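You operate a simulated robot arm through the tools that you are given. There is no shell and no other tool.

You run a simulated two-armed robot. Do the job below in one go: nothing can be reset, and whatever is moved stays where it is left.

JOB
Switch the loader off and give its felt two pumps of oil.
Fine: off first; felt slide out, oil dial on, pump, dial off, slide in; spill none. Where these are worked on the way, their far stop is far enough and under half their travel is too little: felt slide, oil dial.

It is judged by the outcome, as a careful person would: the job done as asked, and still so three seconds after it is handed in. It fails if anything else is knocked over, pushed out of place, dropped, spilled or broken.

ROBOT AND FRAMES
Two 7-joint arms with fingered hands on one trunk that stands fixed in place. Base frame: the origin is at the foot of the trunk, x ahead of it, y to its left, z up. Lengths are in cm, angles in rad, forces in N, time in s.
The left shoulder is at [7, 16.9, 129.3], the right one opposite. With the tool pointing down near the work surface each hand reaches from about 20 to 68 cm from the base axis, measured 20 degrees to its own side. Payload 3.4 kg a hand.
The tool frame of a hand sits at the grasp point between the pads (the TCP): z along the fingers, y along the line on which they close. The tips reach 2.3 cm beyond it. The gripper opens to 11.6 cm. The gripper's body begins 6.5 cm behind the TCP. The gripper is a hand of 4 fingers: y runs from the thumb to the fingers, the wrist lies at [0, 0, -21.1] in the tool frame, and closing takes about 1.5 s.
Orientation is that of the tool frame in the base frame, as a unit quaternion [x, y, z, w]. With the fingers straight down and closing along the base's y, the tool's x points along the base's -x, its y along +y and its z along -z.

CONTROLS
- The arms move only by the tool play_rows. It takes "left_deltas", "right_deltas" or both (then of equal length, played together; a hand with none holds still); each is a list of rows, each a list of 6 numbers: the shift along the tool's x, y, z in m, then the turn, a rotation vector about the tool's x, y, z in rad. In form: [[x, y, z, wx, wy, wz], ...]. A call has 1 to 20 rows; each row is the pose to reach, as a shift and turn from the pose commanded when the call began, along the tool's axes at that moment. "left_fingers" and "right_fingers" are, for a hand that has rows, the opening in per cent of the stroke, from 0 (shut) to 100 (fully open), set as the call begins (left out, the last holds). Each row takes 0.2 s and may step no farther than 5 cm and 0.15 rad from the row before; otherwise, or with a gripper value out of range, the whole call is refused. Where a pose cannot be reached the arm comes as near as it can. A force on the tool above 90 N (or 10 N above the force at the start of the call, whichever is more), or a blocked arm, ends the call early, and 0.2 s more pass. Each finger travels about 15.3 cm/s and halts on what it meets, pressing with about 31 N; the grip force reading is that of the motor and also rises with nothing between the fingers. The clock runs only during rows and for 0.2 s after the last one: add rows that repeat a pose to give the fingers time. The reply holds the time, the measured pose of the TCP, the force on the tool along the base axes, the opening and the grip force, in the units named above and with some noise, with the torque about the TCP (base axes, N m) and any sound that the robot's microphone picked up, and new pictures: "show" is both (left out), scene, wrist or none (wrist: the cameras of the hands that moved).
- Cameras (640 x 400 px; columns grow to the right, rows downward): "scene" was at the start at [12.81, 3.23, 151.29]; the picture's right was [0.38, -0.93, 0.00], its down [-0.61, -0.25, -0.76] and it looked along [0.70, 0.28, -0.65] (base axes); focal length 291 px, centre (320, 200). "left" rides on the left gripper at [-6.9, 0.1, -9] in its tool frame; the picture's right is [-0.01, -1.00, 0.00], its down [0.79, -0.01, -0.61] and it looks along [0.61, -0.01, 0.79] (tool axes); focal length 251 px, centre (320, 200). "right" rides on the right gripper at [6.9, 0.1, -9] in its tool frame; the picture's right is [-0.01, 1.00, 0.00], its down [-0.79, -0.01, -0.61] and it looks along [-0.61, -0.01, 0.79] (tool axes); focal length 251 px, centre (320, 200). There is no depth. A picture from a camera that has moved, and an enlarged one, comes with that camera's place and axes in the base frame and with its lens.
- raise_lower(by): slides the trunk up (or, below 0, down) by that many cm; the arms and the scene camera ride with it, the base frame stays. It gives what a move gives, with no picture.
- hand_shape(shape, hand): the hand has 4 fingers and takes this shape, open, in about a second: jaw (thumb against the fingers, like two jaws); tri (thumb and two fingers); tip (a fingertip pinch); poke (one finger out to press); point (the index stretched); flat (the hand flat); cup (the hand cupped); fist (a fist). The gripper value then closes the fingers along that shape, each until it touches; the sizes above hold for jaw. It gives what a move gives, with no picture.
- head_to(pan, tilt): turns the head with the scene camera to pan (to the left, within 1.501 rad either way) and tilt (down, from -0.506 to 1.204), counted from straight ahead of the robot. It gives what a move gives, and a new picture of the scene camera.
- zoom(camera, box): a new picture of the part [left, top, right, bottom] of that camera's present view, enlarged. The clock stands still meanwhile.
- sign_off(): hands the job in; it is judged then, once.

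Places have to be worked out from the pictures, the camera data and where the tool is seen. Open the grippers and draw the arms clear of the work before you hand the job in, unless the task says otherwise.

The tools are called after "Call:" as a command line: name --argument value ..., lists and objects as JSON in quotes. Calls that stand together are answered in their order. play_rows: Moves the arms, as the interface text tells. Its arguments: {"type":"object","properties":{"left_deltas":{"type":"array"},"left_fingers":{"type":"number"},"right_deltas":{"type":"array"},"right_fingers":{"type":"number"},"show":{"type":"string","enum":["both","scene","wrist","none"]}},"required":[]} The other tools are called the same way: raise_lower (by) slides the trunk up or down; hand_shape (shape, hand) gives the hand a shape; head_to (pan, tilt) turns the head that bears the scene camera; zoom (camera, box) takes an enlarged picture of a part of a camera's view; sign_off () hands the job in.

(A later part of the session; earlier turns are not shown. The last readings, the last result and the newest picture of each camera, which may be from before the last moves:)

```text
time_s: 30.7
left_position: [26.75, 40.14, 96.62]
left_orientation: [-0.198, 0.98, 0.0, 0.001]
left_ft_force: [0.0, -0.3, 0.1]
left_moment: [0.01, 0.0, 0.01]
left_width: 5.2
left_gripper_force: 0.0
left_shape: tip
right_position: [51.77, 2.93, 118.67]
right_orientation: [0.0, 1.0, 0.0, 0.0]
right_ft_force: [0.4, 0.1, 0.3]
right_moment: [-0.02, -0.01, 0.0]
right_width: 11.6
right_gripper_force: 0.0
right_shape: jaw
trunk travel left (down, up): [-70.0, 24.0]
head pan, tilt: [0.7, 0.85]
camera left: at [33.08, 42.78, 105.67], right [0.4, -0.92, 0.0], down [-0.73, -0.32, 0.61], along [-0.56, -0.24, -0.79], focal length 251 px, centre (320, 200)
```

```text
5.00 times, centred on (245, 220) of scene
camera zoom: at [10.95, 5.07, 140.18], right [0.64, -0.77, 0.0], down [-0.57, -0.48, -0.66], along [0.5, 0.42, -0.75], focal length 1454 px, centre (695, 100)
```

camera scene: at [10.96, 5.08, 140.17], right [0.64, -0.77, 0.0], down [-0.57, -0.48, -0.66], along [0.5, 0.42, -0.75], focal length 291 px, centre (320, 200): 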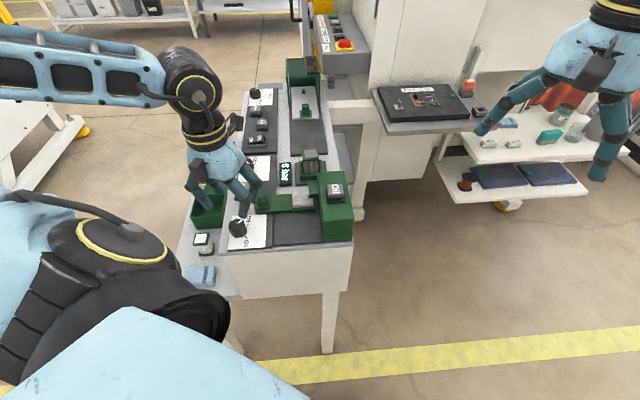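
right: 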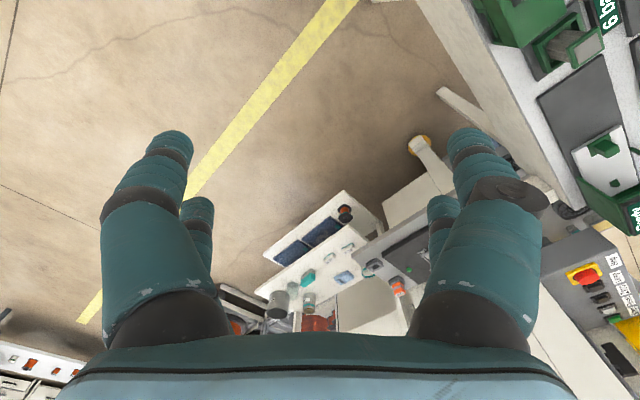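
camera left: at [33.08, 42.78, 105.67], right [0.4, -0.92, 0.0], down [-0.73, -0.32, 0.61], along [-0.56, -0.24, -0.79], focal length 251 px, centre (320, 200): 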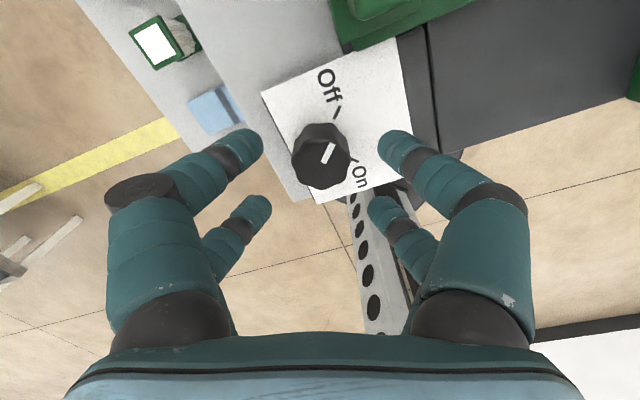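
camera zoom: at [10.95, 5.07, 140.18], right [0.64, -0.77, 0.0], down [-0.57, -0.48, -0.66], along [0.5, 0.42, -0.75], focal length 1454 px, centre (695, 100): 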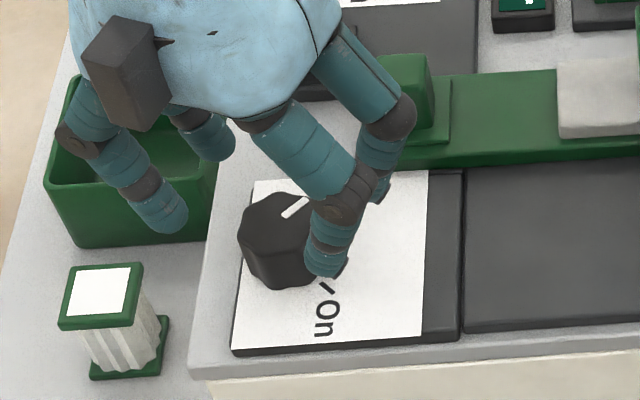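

The dial (an 8-lobed knob about 3.2 cm across) is now centred between the four fingers. I'll descend 2.2 cm so the fingertips straddle it above the card, then close on it.

Call:
play_rows --left_deltas '[[0, 0, 0.008, 0, 0, 0], [0, 0, 0.016, 0, 0, 0], [0, 0, 0.022, 0, 0, 0], [0, 0, 0.022, 0, 0, 0]]' --left_fingers 45 --show "none"

Call:
zoom --camera "left" --box '[220, 80, 420, 260]'

Call:
zoom --camera "scene" --box '[200, 180, 290, 260]'

```text
time_s: 31.7
left_position: [26.69, 40.08, 94.34]
left_orientation: [-0.199, 0.98, 0.0, 0.0]
left_ft_force: [0.0, 0.0, 1.2]
left_moment: [0.01, 0.03, 0.01]
left_width: 5.17
left_gripper_force: 0.0
left_shape: tip
right_position: [51.72, 3.07, 118.75]
right_orientation: [0.0, 1.0, 0.0, -0.001]
right_ft_force: [0.3, 0.3, 0.6]
right_moment: [0.02, -0.01, -0.02]
right_width: 11.59
right_gripper_force: 0.0
right_shape: jaw
trunk travel left (down, up): [-70.0, 24.0]
head pan, tilt: [0.7, 0.85]
```

```text
2.22 times, centred on (320, 170) of left
camera zoom: at [33.08, 42.75, 103.44], right [0.4, -0.92, 0.0], down [-0.73, -0.32, 0.61], along [-0.56, -0.24, -0.79], focal length 559 px, centre (320, 267)
```

zoom: 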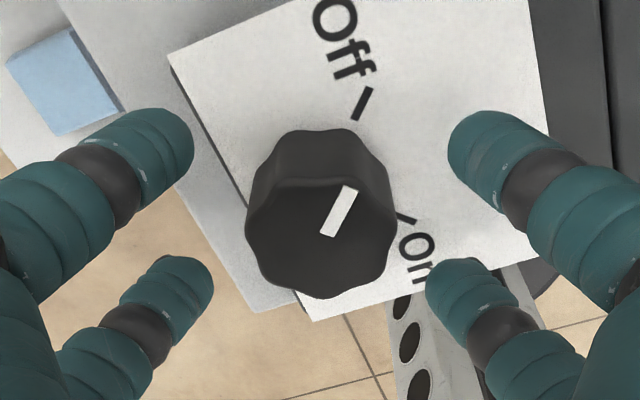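

```text
5.00 times, centred on (245, 220) of scene
camera zoom: at [10.95, 5.08, 140.17], right [0.64, -0.77, 0.0], down [-0.57, -0.48, -0.66], along [0.5, 0.42, -0.75], focal length 1454 px, centre (695, 100)
```

zoom: 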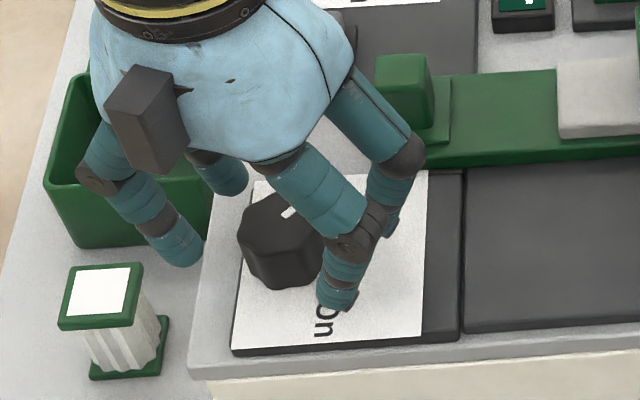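

Positions look good, tips at about z 92 around the dial. I'll shift 0.1 cm and close the fingers onto the dial.

Call:
play_rows --left_deltas '[[-0.001, 0, 0, 0, 0, 0], [-0.001, 0, 0, 0, 0, 0], [-0.001, 0, 0, 0, 0, 0], [-0.001, 0, 0, 0, 0, 0], [-0.001, 0, 0, 0, 0, 0], [-0.001, 0, 0, 0, 0, 0], [-0.001, 0, 0, 0, 0, 0]]' --left_fingers 8 --show "wrist"

Call:
zoom --camera "left" --box '[220, 80, 420, 260]'

Call:
zoom --camera "scene" --box '[200, 180, 290, 260]'

```text
time_s: 33.3
left_position: [26.72, 40.18, 94.36]
left_orientation: [-0.198, 0.98, -0.001, 0.001]
left_ft_force: [-9.7, -0.5, -9.9]
left_moment: [0.02, -0.02, -0.02]
left_width: 0.16
left_gripper_force: 30.5
left_shape: tip
right_position: [51.53, 3.17, 118.68]
right_orientation: [0.001, 1.0, -0.001, 0.0]
right_ft_force: [0.0, 0.1, -1.1]
right_moment: [0.02, 0.0, 0.0]
right_width: 11.58
right_gripper_force: 0.0
right_shape: jaw
trunk travel left (down, up): [-70.0, 24.0]
head pan, tilt: [0.7, 0.85]
camera left: at [33.06, 42.84, 103.41], right [0.4, -0.92, 0.0], down [-0.73, -0.32, 0.61], along [-0.56, -0.24, -0.79], focal length 251 px, centre (320, 200)
```

left: 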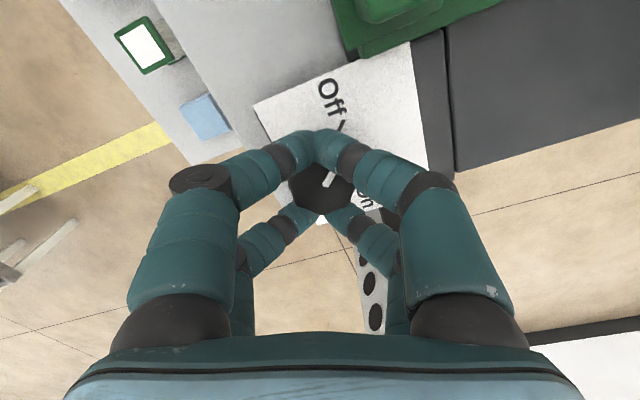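

```text
2.22 times, centred on (320, 170) of left
camera zoom: at [33.06, 42.84, 103.41], right [0.4, -0.92, 0.0], down [-0.73, -0.32, 0.61], along [-0.56, -0.24, -0.79], focal length 559 px, centre (320, 267)
```

zoom: 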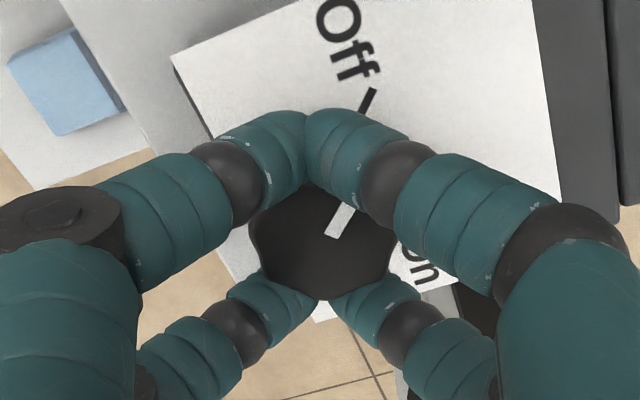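

```text
5.00 times, centred on (245, 220) of scene
camera zoom: at [10.79, 5.21, 140.18], right [0.64, -0.77, 0.0], down [-0.57, -0.48, -0.66], along [0.51, 0.42, -0.75], focal length 1454 px, centre (695, 100)
```

zoom: 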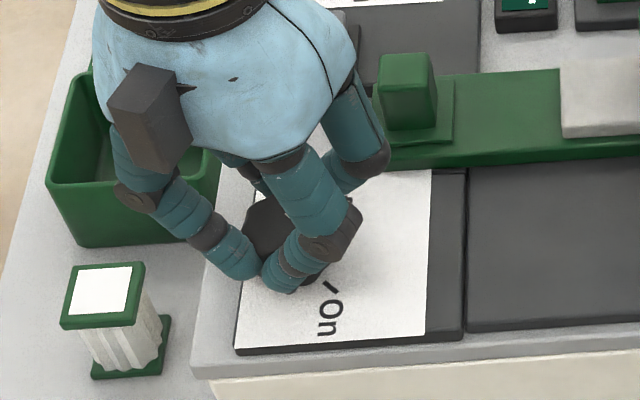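

The four fingers have closed as a ring around the lobed dial. I'll test with a small 0.3 rad clockwise turn to see whether the pointer follows.

Call:
play_rows --left_deltas '[[0, 0, 0, 0, 0, 0.1], [0, 0, 0, 0, 0, 0.2], [0, 0, 0, 0, 0, 0.3], [0, 0, 0, 0, 0, 0.3]]' --show "none"

Call:
zoom --camera "left" --box '[220, 80, 420, 260]'

```text
time_s: 34.3
left_position: [26.7, 40.23, 94.38]
left_orientation: [-0.049, 0.999, -0.001, 0.0]
left_ft_force: [-11.2, -1.8, -10.6]
left_moment: [0.0, 0.03, -0.01]
left_width: 0.12
left_gripper_force: 31.2
left_shape: tip
right_position: [51.62, 3.11, 118.8]
right_orientation: [0.0, 1.0, -0.001, 0.001]
right_ft_force: [0.2, 0.7, -0.7]
right_moment: [0.02, -0.01, 0.0]
right_width: 11.56
right_gripper_force: 0.0
right_shape: jaw
trunk travel left (down, up): [-70.0, 24.0]
head pan, tilt: [0.7, 0.85]
```

```text
2.22 times, centred on (320, 170) of left
camera zoom: at [33.61, 40.87, 103.42], right [0.11, -0.99, 0.0], down [-0.79, -0.08, 0.61], along [-0.6, -0.07, -0.8], focal length 559 px, centre (320, 267)
```

zoom: 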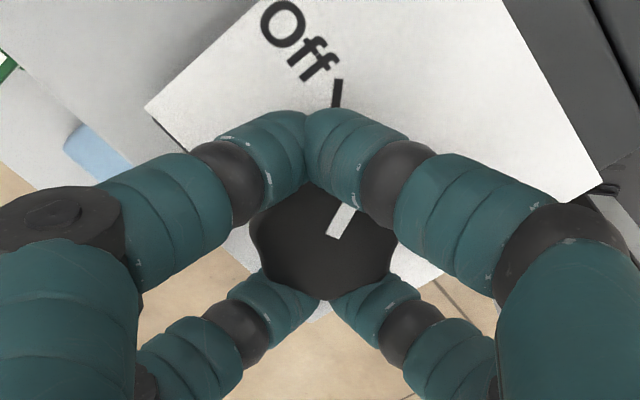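

The pointer turns with the hand and the torque is tiny. I'll continue the clockwise turn by another 0.9 rad and check.

Call:
play_rows --left_deltas '[[0, 0, 0, 0, 0, 0.12], [0, 0, 0, 0, 0, 0.25], [0, 0, 0, 0, 0, 0.38], [0, 0, 0, 0, 0, 0.51], [0, 0, 0, 0, 0, 0.64], [0, 0, 0, 0, 0, 0.77], [0, 0, 0, 0, 0, 0.9], [0, 0, 0, 0, 0, 0.9]]' --show "scene"

Call:
zoom --camera "left" --box '[220, 80, 420, 260]'

Call:
zoom --camera "scene" --box '[200, 170, 300, 260]'

```text
time_s: 36.1
left_position: [26.79, 40.21, 94.32]
left_orientation: [0.391, 0.92, -0.001, 0.0]
left_ft_force: [-8.5, 0.0, -7.5]
left_moment: [-0.09, 0.09, -0.04]
left_width: 0.1
left_gripper_force: 30.4
left_shape: tip
right_position: [51.56, 3.01, 118.73]
right_orientation: [0.001, 1.0, -0.001, 0.001]
right_ft_force: [0.0, 0.7, 0.9]
right_moment: [0.01, -0.02, 0.02]
right_width: 11.59
right_gripper_force: 0.1
right_shape: jaw
trunk travel left (down, up): [-70.0, 24.0]
head pan, tilt: [0.7, 0.85]
camera scene: at [10.8, 5.21, 140.18], right [0.64, -0.77, 0.0], down [-0.57, -0.48, -0.66], along [0.51, 0.42, -0.75], focal length 291 px, centre (320, 200)
```

scene: 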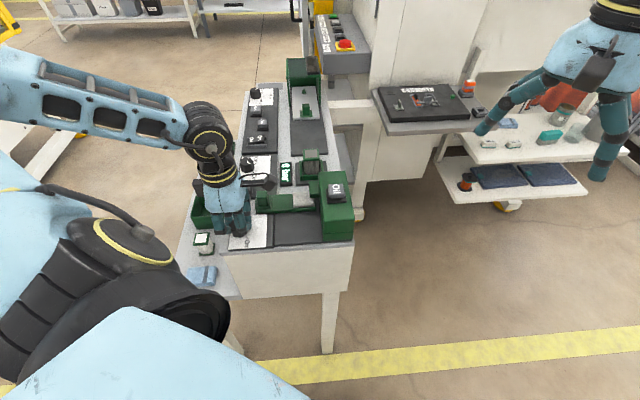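

```text
2.22 times, centred on (320, 170) of left
camera zoom: at [31.72, 35.24, 103.41], right [-0.71, -0.7, 0.0], down [-0.56, 0.57, 0.61], along [-0.43, 0.43, -0.8], focal length 559 px, centre (320, 267)
```

zoom: 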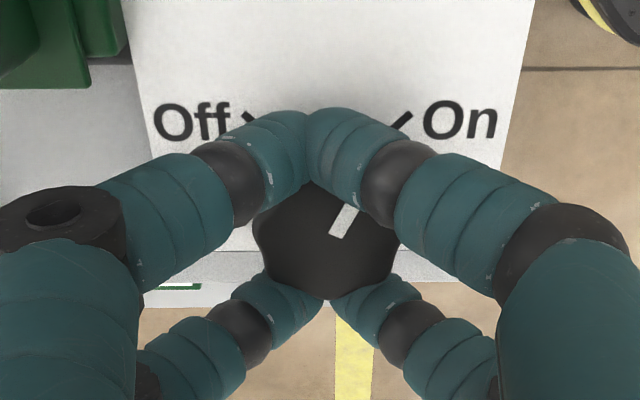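

```text
4.44 times, centred on (250, 215) of scene
camera zoom: at [10.8, 5.21, 140.18], right [0.64, -0.77, 0.0], down [-0.57, -0.48, -0.66], along [0.51, 0.42, -0.75], focal length 1293 px, centre (631, 133)
```

zoom: 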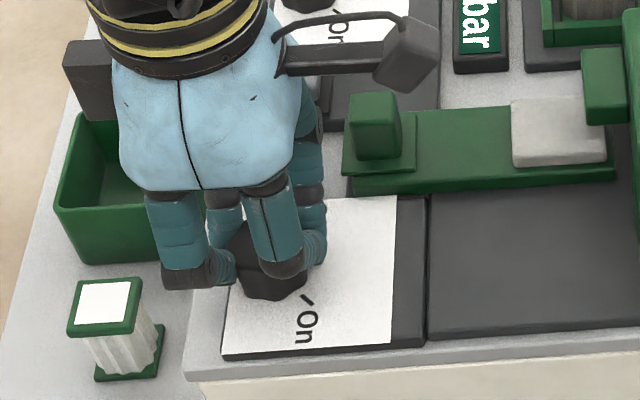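

The dial keeps following; the pointer is now past the middle toward On. I'll turn another 0.35 rad and watch the torque for the stop.

Call:
play_rows --left_deltas '[[0, 0, 0, 0, 0, 0.1], [0, 0, 0, 0, 0, 0.2], [0, 0, 0, 0, 0, 0.28], [0, 0, 0, 0, 0, 0.35], [0, 0, 0, 0, 0, 0.35]]' --show "none"

Call:
zoom --camera "left" --box '[220, 80, 420, 260]'

```text
time_s: 37.3
left_position: [26.8, 40.17, 94.37]
left_orientation: [0.544, 0.839, -0.001, 0.0]
left_ft_force: [-2.9, -2.8, -13.1]
left_moment: [-0.17, 0.03, 0.02]
left_width: 0.1
left_gripper_force: 30.4
left_shape: tip
right_position: [51.77, 2.98, 118.56]
right_orientation: [0.0, 1.0, 0.0, 0.0]
right_ft_force: [-0.7, -0.7, -0.4]
right_moment: [0.04, 0.01, -0.01]
right_width: 11.59
right_gripper_force: 0.1
right_shape: jaw
trunk travel left (down, up): [-70.0, 24.0]
head pan, tilt: [0.7, 0.85]
```

```text
2.22 times, centred on (320, 170) of left
camera zoom: at [29.83, 33.88, 103.42], right [-0.91, -0.42, 0.0], down [-0.33, 0.72, 0.61], along [-0.25, 0.55, -0.8], focal length 559 px, centre (320, 267)
```

zoom: 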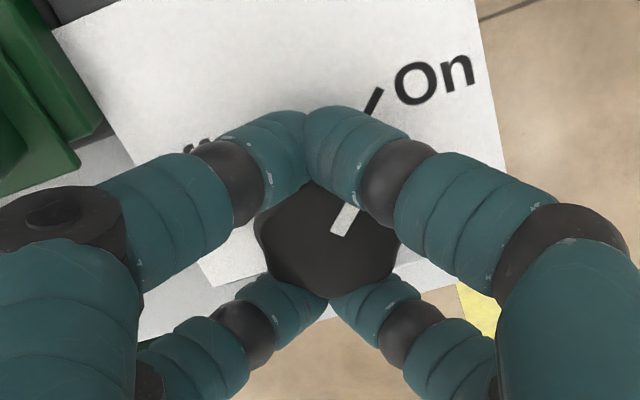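

The pointer now matches the On tick the same way it matched Off at the start (about 1.55 rad turned). I'll nudge 0.12 rad more to feel for the stop.

Call:
play_rows --left_deltas '[[0, 0, 0, 0, 0, 0.06], [0, 0, 0, 0, 0, 0.12], [0, 0, 0, 0, 0, 0.12]]' --show "none"

Call:
zoom --camera "left" --box '[220, 80, 420, 260]'

```text
time_s: 38.1
left_position: [27.1, 40.15, 94.38]
left_orientation: [0.594, 0.805, 0.0, 0.001]
left_ft_force: [1.8, -1.0, -9.6]
left_moment: [-0.1, -0.01, 0.09]
left_width: 0.0
left_gripper_force: 31.1
left_shape: tip
right_position: [51.9, 3.05, 118.64]
right_orientation: [0.0, 1.0, 0.0, 0.0]
right_ft_force: [0.2, 0.4, -0.9]
right_moment: [0.0, -0.02, -0.03]
right_width: 11.59
right_gripper_force: 0.1
right_shape: jaw
trunk travel left (down, up): [-70.0, 24.0]
head pan, tilt: [0.7, 0.85]
```

```text
2.22 times, centred on (320, 170) of left
camera zoom: at [29.17, 33.67, 103.42], right [-0.95, -0.3, 0.0], down [-0.24, 0.76, 0.61], along [-0.18, 0.58, -0.8], focal length 559 px, centre (320, 267)
```

zoom: 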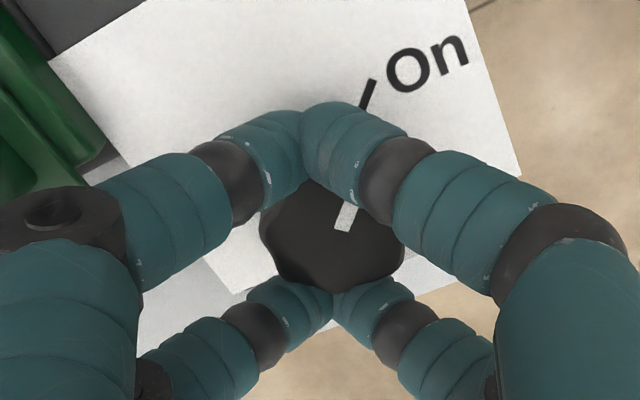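

The dial slipped slightly in the grip at the end, so it has met its On stop. I'll open the fingers and lift straight up to check the pointer.

Call:
play_rows --left_deltas '[[0, 0, 0, 0, 0, 0], [0, 0, 0, 0, 0, 0], [0, 0, 0, 0, 0, 0], [0, 0, 0, 0, 0, 0], [0, 0, -0.01, 0, 0, 0], [0, 0, -0.03, 0, 0, 0], [0, 0, -0.06, 0, 0, 0], [0, 0, -0.1, 0, 0, 0], [0, 0, -0.1, 0, 0, 0]]' --left_fingers 40 --show "both"

Call:
zoom --camera "left" --box '[220, 40, 420, 220]'

Call:
zoom --camera "scene" --box '[200, 160, 360, 260]'

```text
time_s: 40.1
left_position: [26.85, 40.08, 104.51]
left_orientation: [0.593, 0.805, 0.0, 0.0]
left_ft_force: [-0.6, -0.1, 1.0]
left_moment: [0.02, 0.02, -0.01]
left_width: 4.62
left_gripper_force: 0.0
left_shape: tip
right_position: [51.75, 3.03, 118.59]
right_orientation: [0.0, 1.0, 0.0, 0.0]
right_ft_force: [-0.1, 0.3, 0.4]
right_moment: [0.02, 0.0, -0.01]
right_width: 11.57
right_gripper_force: 0.1
right_shape: jaw
trunk travel left (down, up): [-70.0, 24.0]
head pan, tilt: [0.7, 0.85]
camera scene: at [11.02, 5.11, 140.17], right [0.64, -0.77, 0.0], down [-0.58, -0.48, -0.66], along [0.5, 0.42, -0.75], focal length 291 px, centre (320, 200)
camera left: at [29.01, 33.55, 113.52], right [-0.95, -0.3, 0.0], down [-0.24, 0.76, 0.61], along [-0.18, 0.58, -0.8], focal length 251 px, centre (320, 200)
```

scene: 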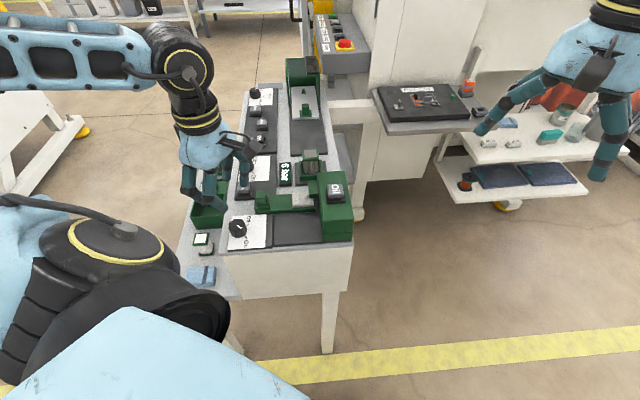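
left: 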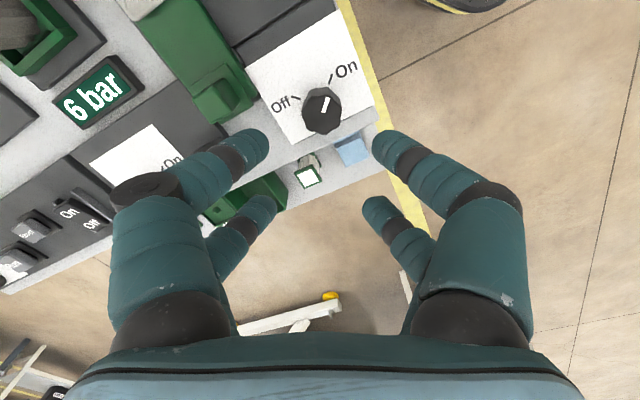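

```text
2.22 times, centred on (320, 130) of left
camera zoom: at [29.01, 33.55, 113.52], right [-0.95, -0.3, 0.0], down [-0.24, 0.76, 0.61], along [-0.18, 0.58, -0.8], focal length 559 px, centre (320, 356)
```

zoom: 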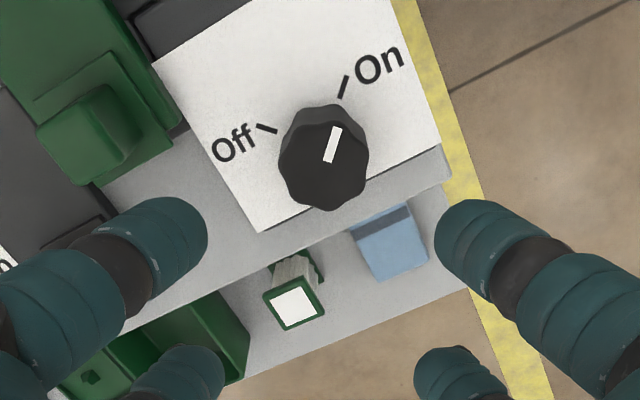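

```text
4.00 times, centred on (280, 210) of scene
camera zoom: at [11.02, 5.11, 140.17], right [0.64, -0.77, 0.0], down [-0.58, -0.48, -0.66], along [0.5, 0.42, -0.75], focal length 1164 px, centre (480, 160)
```

zoom: 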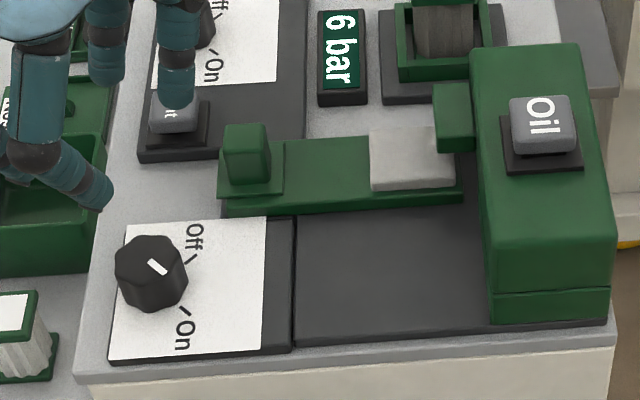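

The dial points to On and the slide is still fully out. I'll switch the left hand to poke and move it above the Oil button (about 42.1, 27.2, top ≈ 99.4).

Call:
hand_shape --hand "left" --shape "poke"

Call:
play_rows --left_deltas '[[0, 0, -0.045, 0, 0, 0], [-0.03, 0.019, -0.06, 0, 0, -0.1], [-0.065, 0.042, -0.06, 0, 0, -0.2], [-0.1, 0.064, -0.06, 0, 0, -0.3], [-0.135, 0.086, -0.06, 0, 0, -0.4], [-0.168, 0.1075, -0.055, 0, 0, -0.48], [-0.168, 0.1075, -0.055, 0, 0, -0.48]]' --show "both"

Call:
zoom --camera "left" --box '[220, 0, 420, 200]'

Call:
zoom --camera "scene" --box '[260, 100, 400, 260]'

```text
time_s: 41.0
left_position: [26.86, 40.1, 104.49]
left_orientation: [0.593, 0.805, 0.001, 0.0]
left_ft_force: [0.5, 0.1, 0.1]
left_moment: [0.01, -0.03, -0.01]
left_width: 0.0
left_gripper_force: 0.1
left_shape: poke
right_position: [51.67, 2.97, 118.67]
right_orientation: [0.0, 1.0, 0.0, 0.001]
right_ft_force: [0.0, 0.0, -0.7]
right_moment: [0.01, -0.02, -0.01]
right_width: 11.61
right_gripper_force: 0.1
right_shape: jaw
trunk travel left (down, up): [-70.0, 24.0]
head pan, tilt: [0.7, 0.85]
```

```text
time_s: 42.6
left_position: [42.27, 27.41, 109.88]
left_orientation: [0.386, 0.923, -0.001, 0.0]
left_ft_force: [-1.1, 0.5, 0.3]
left_moment: [-0.03, -0.05, 0.02]
left_width: 0.02
left_gripper_force: 0.1
left_shape: poke
right_position: [51.64, 3.02, 118.61]
right_orientation: [0.001, 1.0, 0.0, 0.001]
right_ft_force: [-0.6, -0.7, 1.1]
right_moment: [-0.02, -0.02, 0.0]
right_width: 11.57
right_gripper_force: 0.1
right_shape: jaw
trunk travel left (down, up): [-70.0, 24.0]
head pan, tilt: [0.7, 0.85]
camera scene: at [10.82, 5.13, 140.18], right [0.64, -0.77, 0.0], down [-0.57, -0.48, -0.66], along [0.51, 0.42, -0.75], focal length 291 px, centre (320, 200)
camera left: at [47.17, 22.54, 118.93], right [-0.7, -0.71, 0.0], down [-0.57, 0.56, 0.61], along [-0.43, 0.43, -0.8], focal length 251 px, centre (320, 200)
```

scene: 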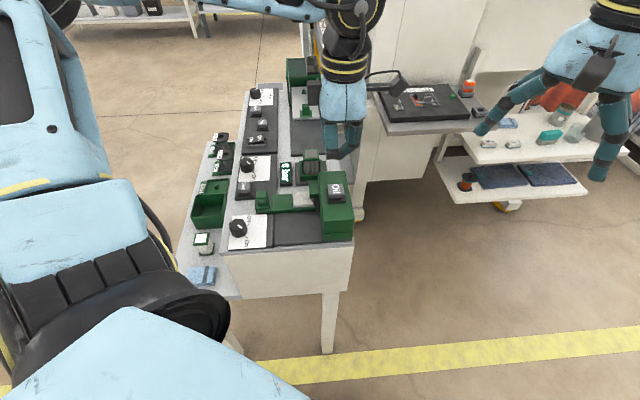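
left: 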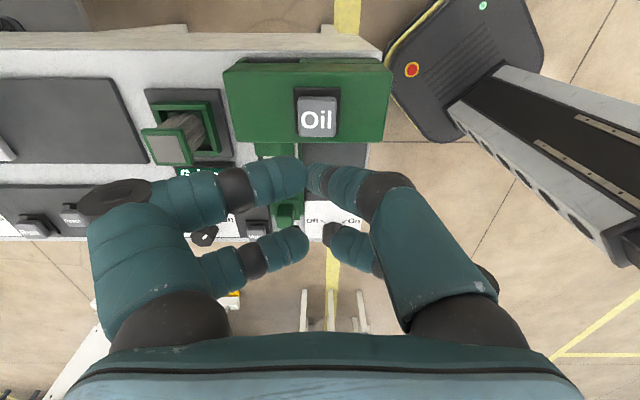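

```text
2.00 times, centred on (320, 100) of left
camera zoom: at [47.17, 22.54, 118.93], right [-0.7, -0.71, 0.0], down [-0.57, 0.56, 0.61], along [-0.43, 0.43, -0.8], focal length 503 px, centre (320, 400)
```

zoom: 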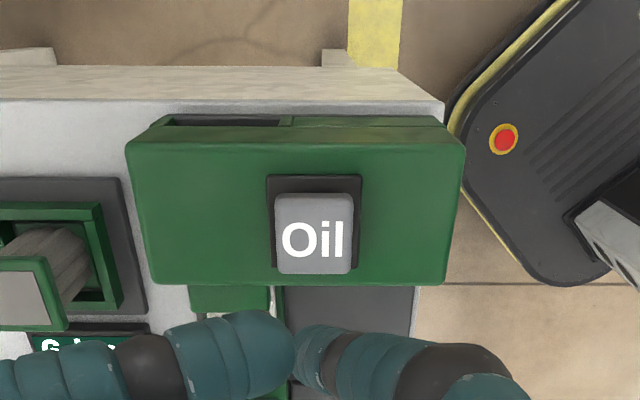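

```text
2.50 times, centred on (330, 180) of scene
camera zoom: at [10.82, 5.13, 140.18], right [0.64, -0.77, 0.0], down [-0.57, -0.48, -0.66], along [0.51, 0.42, -0.75], focal length 727 px, centre (295, 250)
```

zoom: 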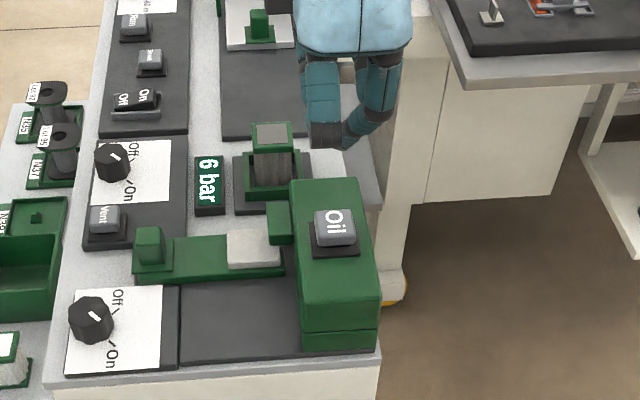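

The Oil button lies within about 0.3 cm of the tool axis, top near z 99. I'll shift slightly and descend to about 1.5 cm above it.

Call:
play_rows --left_deltas '[[0.001, 0.002, 0.03, 0, 0, 0], [0.001, 0.002, 0.055, 0, 0, 0], [0.001, 0.002, 0.068, 0, 0, 0], [0.001, 0.002, 0.068, 0, 0, 0]]' --show "none"

Call:
zoom --camera "left" --box '[240, 60, 400, 220]'

Call:
zoom --camera "scene" --box '[280, 130, 380, 220]'

```text
time_s: 43.6
left_position: [42.37, 27.43, 103.25]
left_orientation: [0.386, 0.923, 0.0, 0.001]
left_ft_force: [0.8, -0.3, 0.6]
left_moment: [-0.03, -0.01, -0.02]
left_width: 0.0
left_gripper_force: 0.1
left_shape: poke
right_position: [51.79, 3.08, 118.69]
right_orientation: [0.0, 1.0, 0.0, 0.0]
right_ft_force: [0.0, 0.2, 0.3]
right_moment: [0.03, 0.01, -0.01]
right_width: 11.56
right_gripper_force: 0.1
right_shape: jaw
trunk travel left (down, up): [-70.0, 24.0]
head pan, tilt: [0.7, 0.85]
```

```text
2.50 times, centred on (320, 140) of left
camera zoom: at [47.3, 22.62, 112.24], right [-0.7, -0.71, 0.0], down [-0.56, 0.56, 0.61], along [-0.43, 0.43, -0.79], focal length 629 px, centre (320, 350)
```

zoom: 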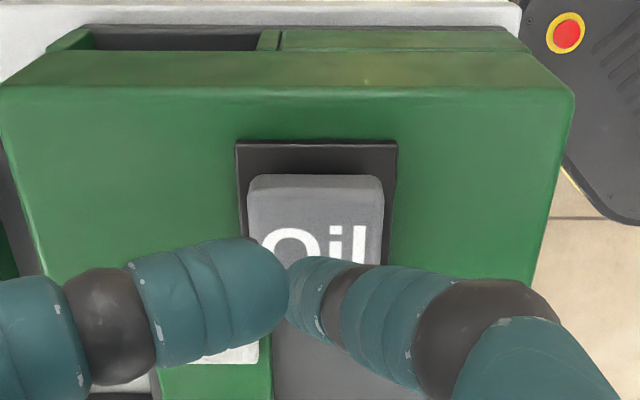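

```text
4.44 times, centred on (330, 175) of scene
camera zoom: at [10.98, 5.09, 140.17], right [0.64, -0.77, 0.0], down [-0.57, -0.48, -0.66], along [0.5, 0.42, -0.75], focal length 1293 px, centre (276, 311)
```

zoom: 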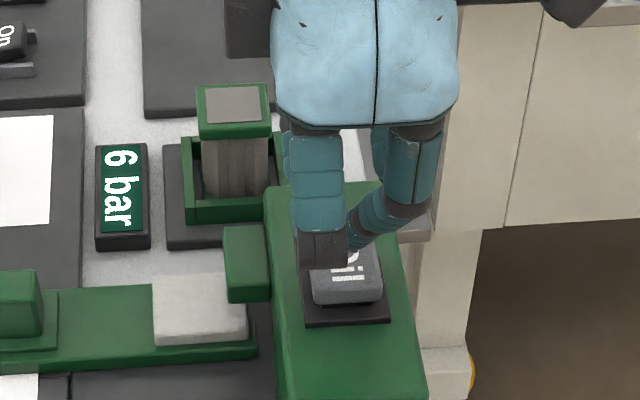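

The tip projects onto the centre of the "Oil" label. I'll approach slowly by 1.6 cm to just about contact and read the force.

Call:
play_rows --left_deltas '[[0, 0, 0.006, 0, 0, 0], [0, 0, 0.012, 0, 0, 0], [0, 0, 0.016, 0, 0, 0], [0, 0, 0.016, 0, 0, 0]]' --show "none"

Call:
zoom --camera "scene" --box '[300, 155, 370, 215]'

```text
time_s: 44.6
left_position: [42.2, 27.4, 101.53]
left_orientation: [0.385, 0.923, 0.0, 0.0]
left_ft_force: [-0.6, 1.1, 3.2]
left_moment: [0.01, 0.02, -0.02]
left_width: 0.0
left_gripper_force: 0.1
left_shape: poke
right_position: [51.7, 2.96, 118.64]
right_orientation: [0.0, 1.0, 0.0, -0.001]
right_ft_force: [0.1, -0.6, 0.1]
right_moment: [0.0, 0.0, 0.01]
right_width: 11.59
right_gripper_force: 0.0
right_shape: jaw
trunk travel left (down, up): [-70.0, 24.0]
head pan, tilt: [0.7, 0.85]
heard: click
```

```text
6.67 times, centred on (335, 185) of scene
camera zoom: at [10.89, 5.07, 140.18], right [0.64, -0.77, 0.0], down [-0.57, -0.48, -0.66], along [0.51, 0.42, -0.75], focal length 1939 px, centre (220, 300)
```

zoom: 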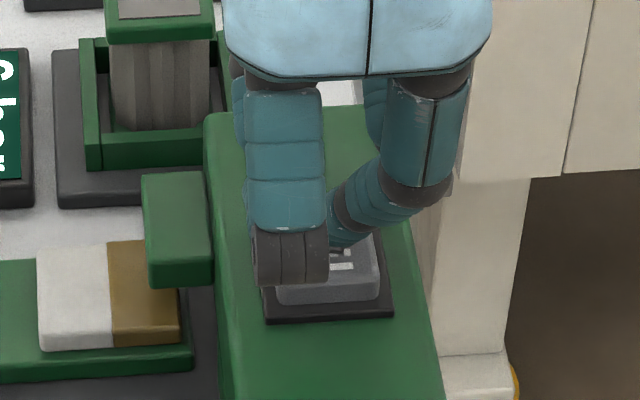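

One click was heard and half the felt turned oil-brown, so the first pump registered with no spill seen. I'll lift the finger to release the button.

Call:
play_rows --left_deltas '[[0, 0, -0.006, 0, 0, 0], [0, 0, -0.014, 0, 0, 0], [0, 0, -0.02, 0, 0, 0], [0, 0, -0.02, 0, 0, 0], [0, 0, -0.02, 0, 0, 0]]' --show "none"

Call:
zoom --camera "scene" --box '[290, 155, 370, 225]'

```text
time_s: 45.8
left_position: [42.46, 27.31, 103.62]
left_orientation: [0.385, 0.923, 0.0, 0.0]
left_ft_force: [0.4, -0.3, -0.7]
left_moment: [-0.02, 0.0, 0.01]
left_width: 0.01
left_gripper_force: 0.2
left_shape: poke
right_position: [51.76, 2.97, 118.71]
right_orientation: [-0.001, 1.0, 0.0, -0.001]
right_ft_force: [-0.5, -0.3, 1.5]
right_moment: [0.0, -0.02, 0.01]
right_width: 11.58
right_gripper_force: 0.1
right_shape: jaw
trunk travel left (down, up): [-70.0, 24.0]
head pan, tilt: [0.7, 0.85]
```

```text
5.71 times, centred on (330, 190) of scene
camera zoom: at [10.96, 5.08, 140.17], right [0.64, -0.77, 0.0], down [-0.57, -0.48, -0.66], along [0.5, 0.42, -0.75], focal length 1662 px, centre (263, 257)
```

zoom: 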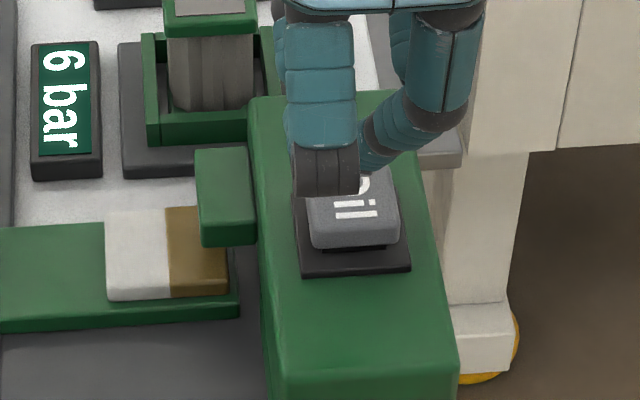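

The button has risen again and the felt shows one pump's worth. I'll press a second time to the same depth.

Call:
play_rows --left_deltas '[[0, 0, 0.008, 0, 0, 0], [0, 0, 0.014, 0, 0, 0], [0, 0, 0.0185, 0, 0, 0], [0, 0, 0.0205, 0, 0, 0], [0, 0, 0.0205, 0, 0, 0]]' --show "none"

Call:
zoom --camera "scene" --box '[290, 155, 370, 225]'

```text
time_s: 47.0
left_position: [42.22, 27.48, 101.72]
left_orientation: [0.385, 0.923, 0.0, 0.0]
left_ft_force: [1.5, -0.3, 3.8]
left_moment: [-0.03, -0.07, -0.01]
left_width: 0.0
left_gripper_force: 0.2
left_shape: poke
right_position: [51.77, 2.94, 118.68]
right_orientation: [-0.001, 1.0, 0.0, 0.001]
right_ft_force: [0.4, 0.1, 0.1]
right_moment: [-0.01, -0.02, -0.01]
right_width: 11.61
right_gripper_force: 0.0
right_shape: jaw
trunk travel left (down, up): [-70.0, 24.0]
head pan, tilt: [0.7, 0.85]
heard: click
```

```text
5.71 times, centred on (330, 190) of scene
camera zoom: at [10.94, 5.03, 140.18], right [0.64, -0.77, 0.0], down [-0.57, -0.48, -0.66], along [0.51, 0.43, -0.75], focal length 1662 px, centre (263, 257)
```

zoom: 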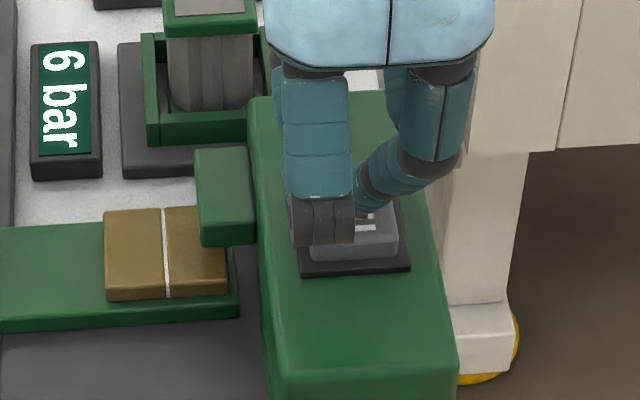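

The second click was heard and both halves of the felt are now oiled, with no drip visible. I'll lift straight up well clear and then switch to the tip shape.

Call:
play_rows --left_deltas '[[0, 0, -0.01, 0, 0, 0], [0, 0, -0.03, 0, 0, 0], [0, 0, -0.06, 0, 0, 0], [0, 0, -0.09, 0, 0, 0], [0, 0, -0.11, 0, 0, 0], [0, 0, -0.11, 0, 0, 0]]' --show "none"

Call:
hand_shape --hand "left" --shape "tip"

Call:
zoom --camera "scene" --box '[200, 150, 370, 260]'

```text
time_s: 48.4
left_position: [42.33, 27.19, 112.4]
left_orientation: [0.385, 0.923, 0.0, 0.001]
left_ft_force: [0.1, 1.0, 0.0]
left_moment: [0.01, -0.03, 0.01]
left_width: 0.02
left_gripper_force: 0.1
left_shape: poke
right_position: [51.79, 2.98, 118.68]
right_orientation: [-0.001, 1.0, 0.0, 0.0]
right_ft_force: [0.2, -0.3, 0.4]
right_moment: [0.02, -0.02, 0.03]
right_width: 11.61
right_gripper_force: 0.0
right_shape: jaw
trunk travel left (down, up): [-70.0, 24.0]
head pan, tilt: [0.7, 0.85]
```

```text
time_s: 49.3
left_position: [42.41, 27.3, 112.45]
left_orientation: [0.385, 0.923, -0.001, 0.001]
left_ft_force: [0.6, -0.9, 0.1]
left_moment: [0.0, -0.01, 0.02]
left_width: 11.6
left_gripper_force: 0.1
left_shape: tip
right_position: [51.67, 2.89, 118.77]
right_orientation: [0.0, 1.0, 0.0, 0.0]
right_ft_force: [0.3, 0.6, 0.5]
right_moment: [0.0, 0.0, 0.0]
right_width: 11.6
right_gripper_force: 0.0
right_shape: jaw
trunk travel left (down, up): [-70.0, 24.0]
head pan, tilt: [0.7, 0.85]
```

```text
3.64 times, centred on (285, 205) of scene
camera zoom: at [10.96, 5.07, 140.17], right [0.64, -0.77, 0.0], down [-0.57, -0.48, -0.66], along [0.5, 0.42, -0.75], focal length 1058 px, centre (447, 182)
```

zoom: 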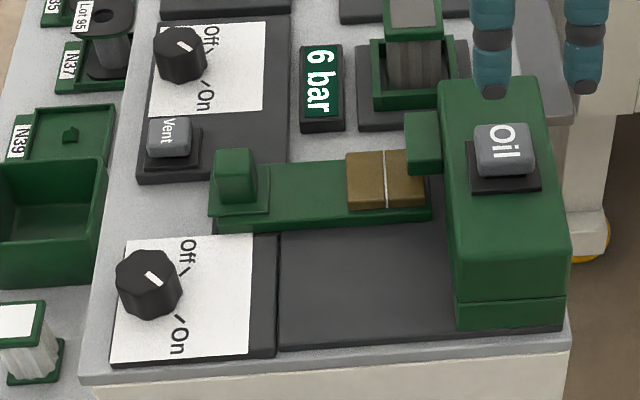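

The button is up, the felt fully oiled, the slide out and the dial on On. I'll carry the hand back above the oil dial, turned so there is room to turn counter-clockwise.

Call:
play_rows --left_deltas '[[0.04, -0.004, 0.0, 0, 0, 0.07], [0.08, -0.008, 0.01, 0, 0, 0.14], [0.12, -0.012, 0.03, 0, 0, 0.22], [0.16, -0.017, 0.055, 0, 0, 0.29], [0.19, -0.02, 0.08, 0, 0, 0.36], [0.2014, -0.021, 0.095, 0, 0, 0.36], [0.2014, -0.021, 0.095, 0, 0, 0.36]]' --left_fingers 45 --show "both"

Call:
zoom --camera "left" --box '[220, 50, 420, 230]'

```text
time_s: 50.9
left_position: [26.52, 40.05, 102.9]
left_orientation: [0.544, 0.839, 0.0, 0.0]
left_ft_force: [0.2, 0.3, 0.2]
left_moment: [0.0, 0.04, -0.02]
left_width: 5.26
left_gripper_force: 0.1
left_shape: tip
right_position: [51.7, 2.92, 118.67]
right_orientation: [0.0, 1.0, 0.0, 0.0]
right_ft_force: [-0.3, 1.0, -0.6]
right_moment: [0.0, 0.0, 0.02]
right_width: 11.57
right_gripper_force: 0.1
right_shape: jaw
trunk travel left (down, up): [-70.0, 24.0]
head pan, tilt: [0.7, 0.85]
camera scene: at [10.9, 5.0, 140.18], right [0.64, -0.77, 0.0], down [-0.57, -0.48, -0.66], along [0.51, 0.43, -0.75], focal length 291 px, centre (320, 200)
camera left: at [29.39, 33.81, 111.94], right [-0.91, -0.42, 0.0], down [-0.33, 0.72, 0.61], along [-0.25, 0.55, -0.79], focal length 251 px, centre (320, 200)
```

scene: 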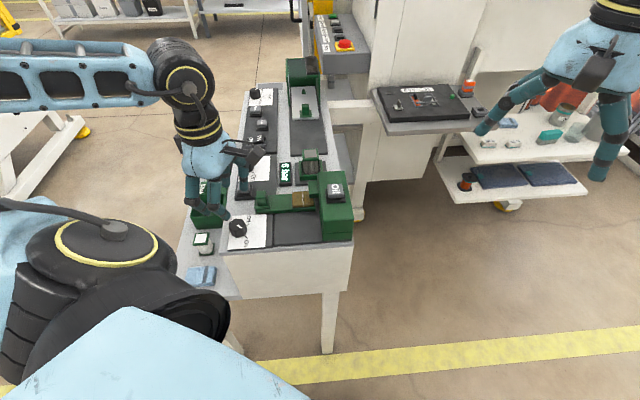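
left: 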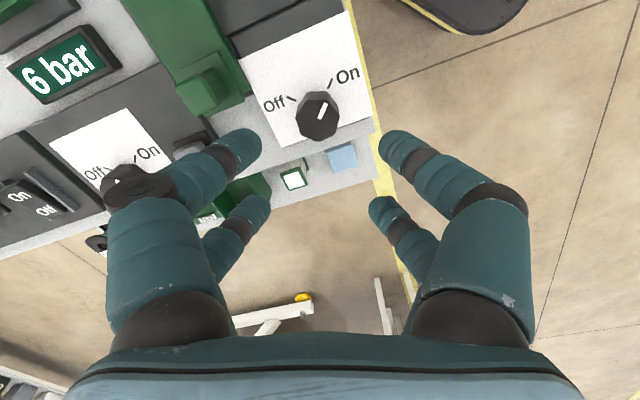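

```text
2.22 times, centred on (320, 140) of left
camera zoom: at [29.39, 33.81, 111.94], right [-0.91, -0.42, 0.0], down [-0.33, 0.72, 0.61], along [-0.25, 0.55, -0.79], focal length 559 px, centre (320, 333)
```

zoom: 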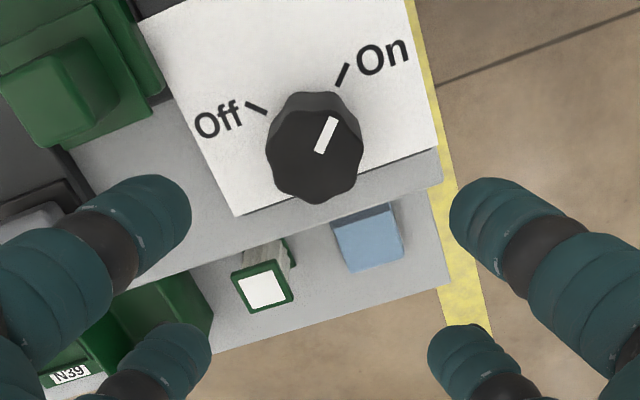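

The dial is centred within about 0.2 cm. I'll correct and descend so the fingers straddle it, then check before closing.

Call:
play_rows --left_deltas '[[-0.001, 0.002, 0.025, 0, 0, 0], [-0.001, 0.002, 0.05, 0, 0, 0], [-0.001, 0.002, 0.07, 0, 0, 0], [-0.001, 0.002, 0.08, 0, 0, 0], [-0.001, 0.002, 0.0855, 0, 0, 0], [-0.001, 0.002, 0.0855, 0, 0, 0]]' --left_fingers 45 --show "none"

Call:
zoom --camera "left" --box '[220, 80, 420, 260]'

Call:
zoom --camera "scene" --box '[190, 170, 300, 260]'

```text
time_s: 52.3
left_position: [26.86, 40.3, 94.28]
left_orientation: [0.544, 0.839, -0.001, 0.001]
left_ft_force: [0.4, -0.3, -0.3]
left_moment: [-0.01, -0.02, 0.02]
left_width: 5.25
left_gripper_force: 0.0
left_shape: tip
right_position: [51.74, 3.1, 118.63]
right_orientation: [0.0, 1.0, -0.001, 0.001]
right_ft_force: [0.3, -0.2, 0.4]
right_moment: [-0.01, 0.0, 0.02]
right_width: 11.6
right_gripper_force: 0.0
right_shape: jaw
trunk travel left (down, up): [-70.0, 24.0]
head pan, tilt: [0.7, 0.85]
```

```text
2.22 times, centred on (320, 170) of left
camera zoom: at [29.76, 34.01, 103.32], right [-0.91, -0.42, 0.0], down [-0.33, 0.72, 0.61], along [-0.25, 0.55, -0.79], focal length 559 px, centre (320, 267)
```

zoom: 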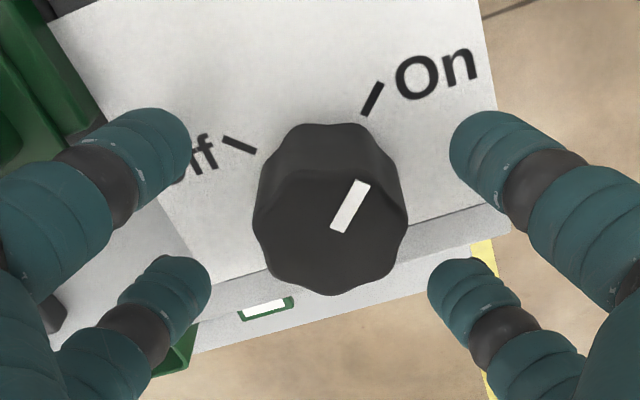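

```text
4.44 times, centred on (245, 215) of scene
camera zoom: at [10.97, 5.08, 140.17], right [0.64, -0.77, 0.0], down [-0.57, -0.48, -0.66], along [0.5, 0.42, -0.75], focal length 1293 px, centre (653, 133)
```

zoom: 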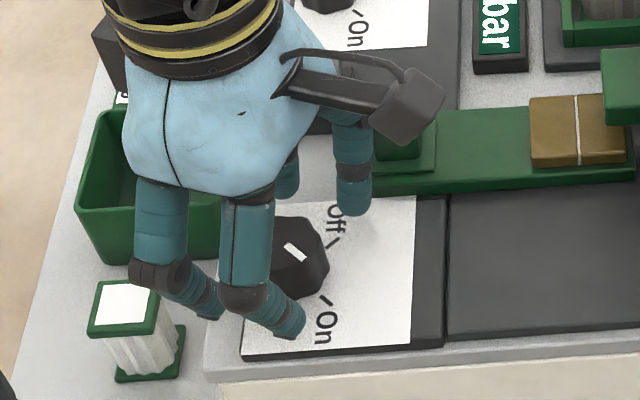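

The slight offsets are about 0.2 cm; I'll correct and close the fingers on the dial.

Call:
play_rows --left_deltas '[[-0.002, -0.002, 0, 0, 0, 0], [-0.002, -0.002, 0, 0, 0, 0], [-0.002, -0.002, 0, 0, 0, 0], [-0.002, -0.002, 0, 0, 0, 0], [-0.002, -0.002, 0, 0, 0, 0], [-0.002, -0.002, 0, 0, 0, 0], [-0.002, -0.002, 0, 0, 0, 0]]' --left_fingers 8 --show "none"

Call:
zoom --camera "left" --box '[220, 80, 420, 260]'

```text
time_s: 53.9
left_position: [26.81, 40.13, 94.3]
left_orientation: [0.544, 0.839, 0.0, 0.0]
left_ft_force: [5.5, 6.1, -0.4]
left_moment: [0.05, -0.03, 0.06]
left_width: 0.17
left_gripper_force: 31.2
left_shape: tip
right_position: [51.92, 2.97, 118.63]
right_orientation: [0.0, 1.0, -0.001, -0.001]
right_ft_force: [0.0, -0.1, -0.3]
right_moment: [-0.01, -0.01, 0.01]
right_width: 11.6
right_gripper_force: 0.1
right_shape: jaw
trunk travel left (down, up): [-70.0, 24.0]
head pan, tilt: [0.7, 0.85]
```

```text
2.22 times, centred on (320, 170) of left
camera zoom: at [29.71, 33.85, 103.32], right [-0.91, -0.42, 0.0], down [-0.33, 0.72, 0.61], along [-0.25, 0.55, -0.8], focal length 559 px, centre (320, 267)
```

zoom: 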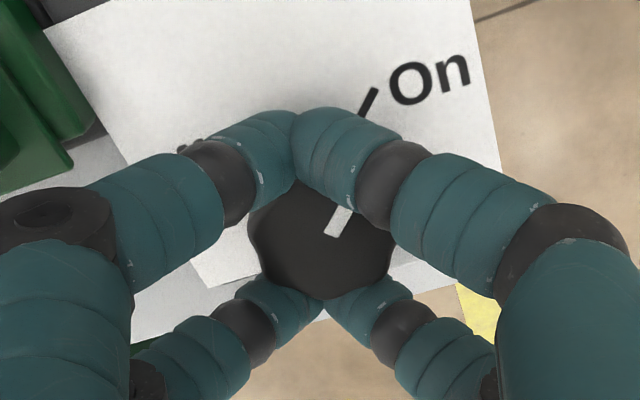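

The ring grip is on the dial again. I'll turn it counter-clockwise 1.2 rad and check the pointer follows.

Call:
play_rows --left_deltas '[[0, 0, 0, 0, 0, -0.12], [0, 0, 0, 0, 0, -0.25], [0, 0, 0, 0, 0, -0.38], [0, 0, 0, 0, 0, -0.51], [0, 0, 0, 0, 0, -0.64], [0, 0, 0, 0, 0, -0.78], [0, 0, 0, 0, 0, -0.92], [0, 0, 0, 0, 0, -1.06], [0, 0, 0, 0, 0, -1.2], [0, 0, 0, 0, 0, -1.2]]' --show "none"

Call:
zoom --camera "left" --box '[220, 80, 420, 260]'

Call:
zoom --camera "scene" --box '[190, 170, 300, 260]'

```text
time_s: 56.1
left_position: [26.7, 40.15, 94.22]
left_orientation: [-0.025, 1.0, -0.001, -0.001]
left_ft_force: [0.5, 10.3, 2.2]
left_moment: [0.2, -0.11, 0.04]
left_width: 0.16
left_gripper_force: 30.8
left_shape: tip
right_position: [51.76, 3.27, 118.63]
right_orientation: [0.0, 1.0, -0.001, 0.0]
right_ft_force: [0.1, 0.8, 0.0]
right_moment: [-0.03, 0.01, 0.0]
right_width: 11.59
right_gripper_force: 0.2
right_shape: jaw
trunk travel left (down, up): [-70.0, 24.0]
head pan, tilt: [0.7, 0.85]
```

```text
2.22 times, centred on (320, 170) of left
camera zoom: at [33.55, 40.49, 103.31], right [0.06, -1.0, 0.0], down [-0.79, -0.05, 0.61], along [-0.61, -0.04, -0.79], focal length 559 px, centre (320, 267)
```

zoom: 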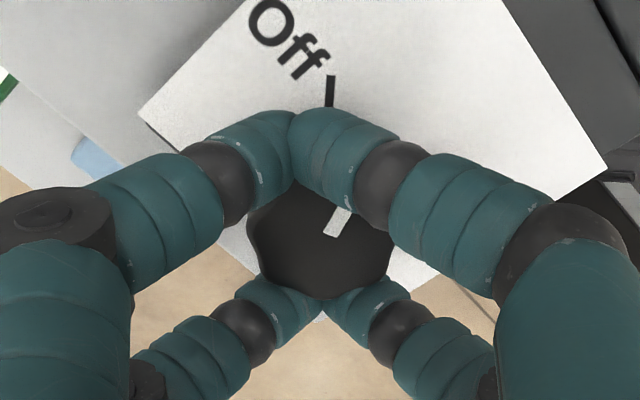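

```text
4.44 times, centred on (245, 215) of scene
camera zoom: at [10.94, 5.35, 140.16], right [0.64, -0.76, 0.0], down [-0.57, -0.49, -0.66], along [0.5, 0.42, -0.75], focal length 1293 px, centre (653, 133)
```

zoom: 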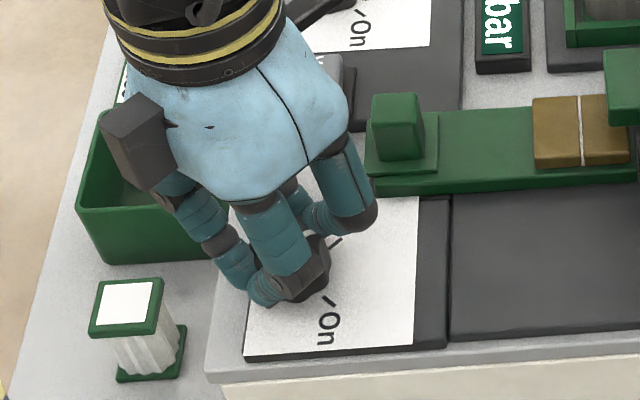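

The pointer follows the hand. I'll turn the remaining 0.48 rad to bring it to the Off stop.

Call:
play_rows --left_deltas '[[0, 0, 0, 0, 0, -0.12], [0, 0, 0, 0, 0, -0.24], [0, 0, 0, 0, 0, -0.34], [0, 0, 0, 0, 0, -0.42], [0, 0, 0, 0, 0, -0.48], [0, 0, 0, 0, 0, -0.48]]' --show "none"

Call:
zoom --camera "left" --box '[220, 80, 420, 260]'

```text
time_s: 57.5
left_position: [26.62, 40.07, 94.3]
left_orientation: [-0.262, 0.965, -0.001, 0.0]
left_ft_force: [-6.7, 2.0, -6.5]
left_moment: [0.03, 0.07, -0.43]
left_width: 0.11
left_gripper_force: 31.0
left_shape: tip
right_position: [51.64, 3.06, 118.71]
right_orientation: [0.0, 1.0, -0.001, 0.001]
right_ft_force: [0.3, 0.8, -0.5]
right_moment: [0.01, 0.02, -0.02]
right_width: 11.59
right_gripper_force: 0.2
right_shape: jaw
trunk travel left (down, up): [-70.0, 24.0]
head pan, tilt: [0.7, 0.85]
```

```text
2.22 times, centred on (320, 170) of left
camera zoom: at [32.56, 43.58, 103.34], right [0.51, -0.86, 0.0], down [-0.68, -0.41, 0.61], along [-0.52, -0.31, -0.79], focal length 559 px, centre (320, 267)
```

zoom: 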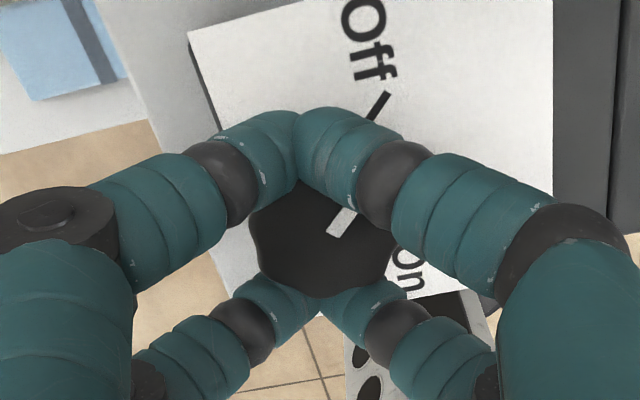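

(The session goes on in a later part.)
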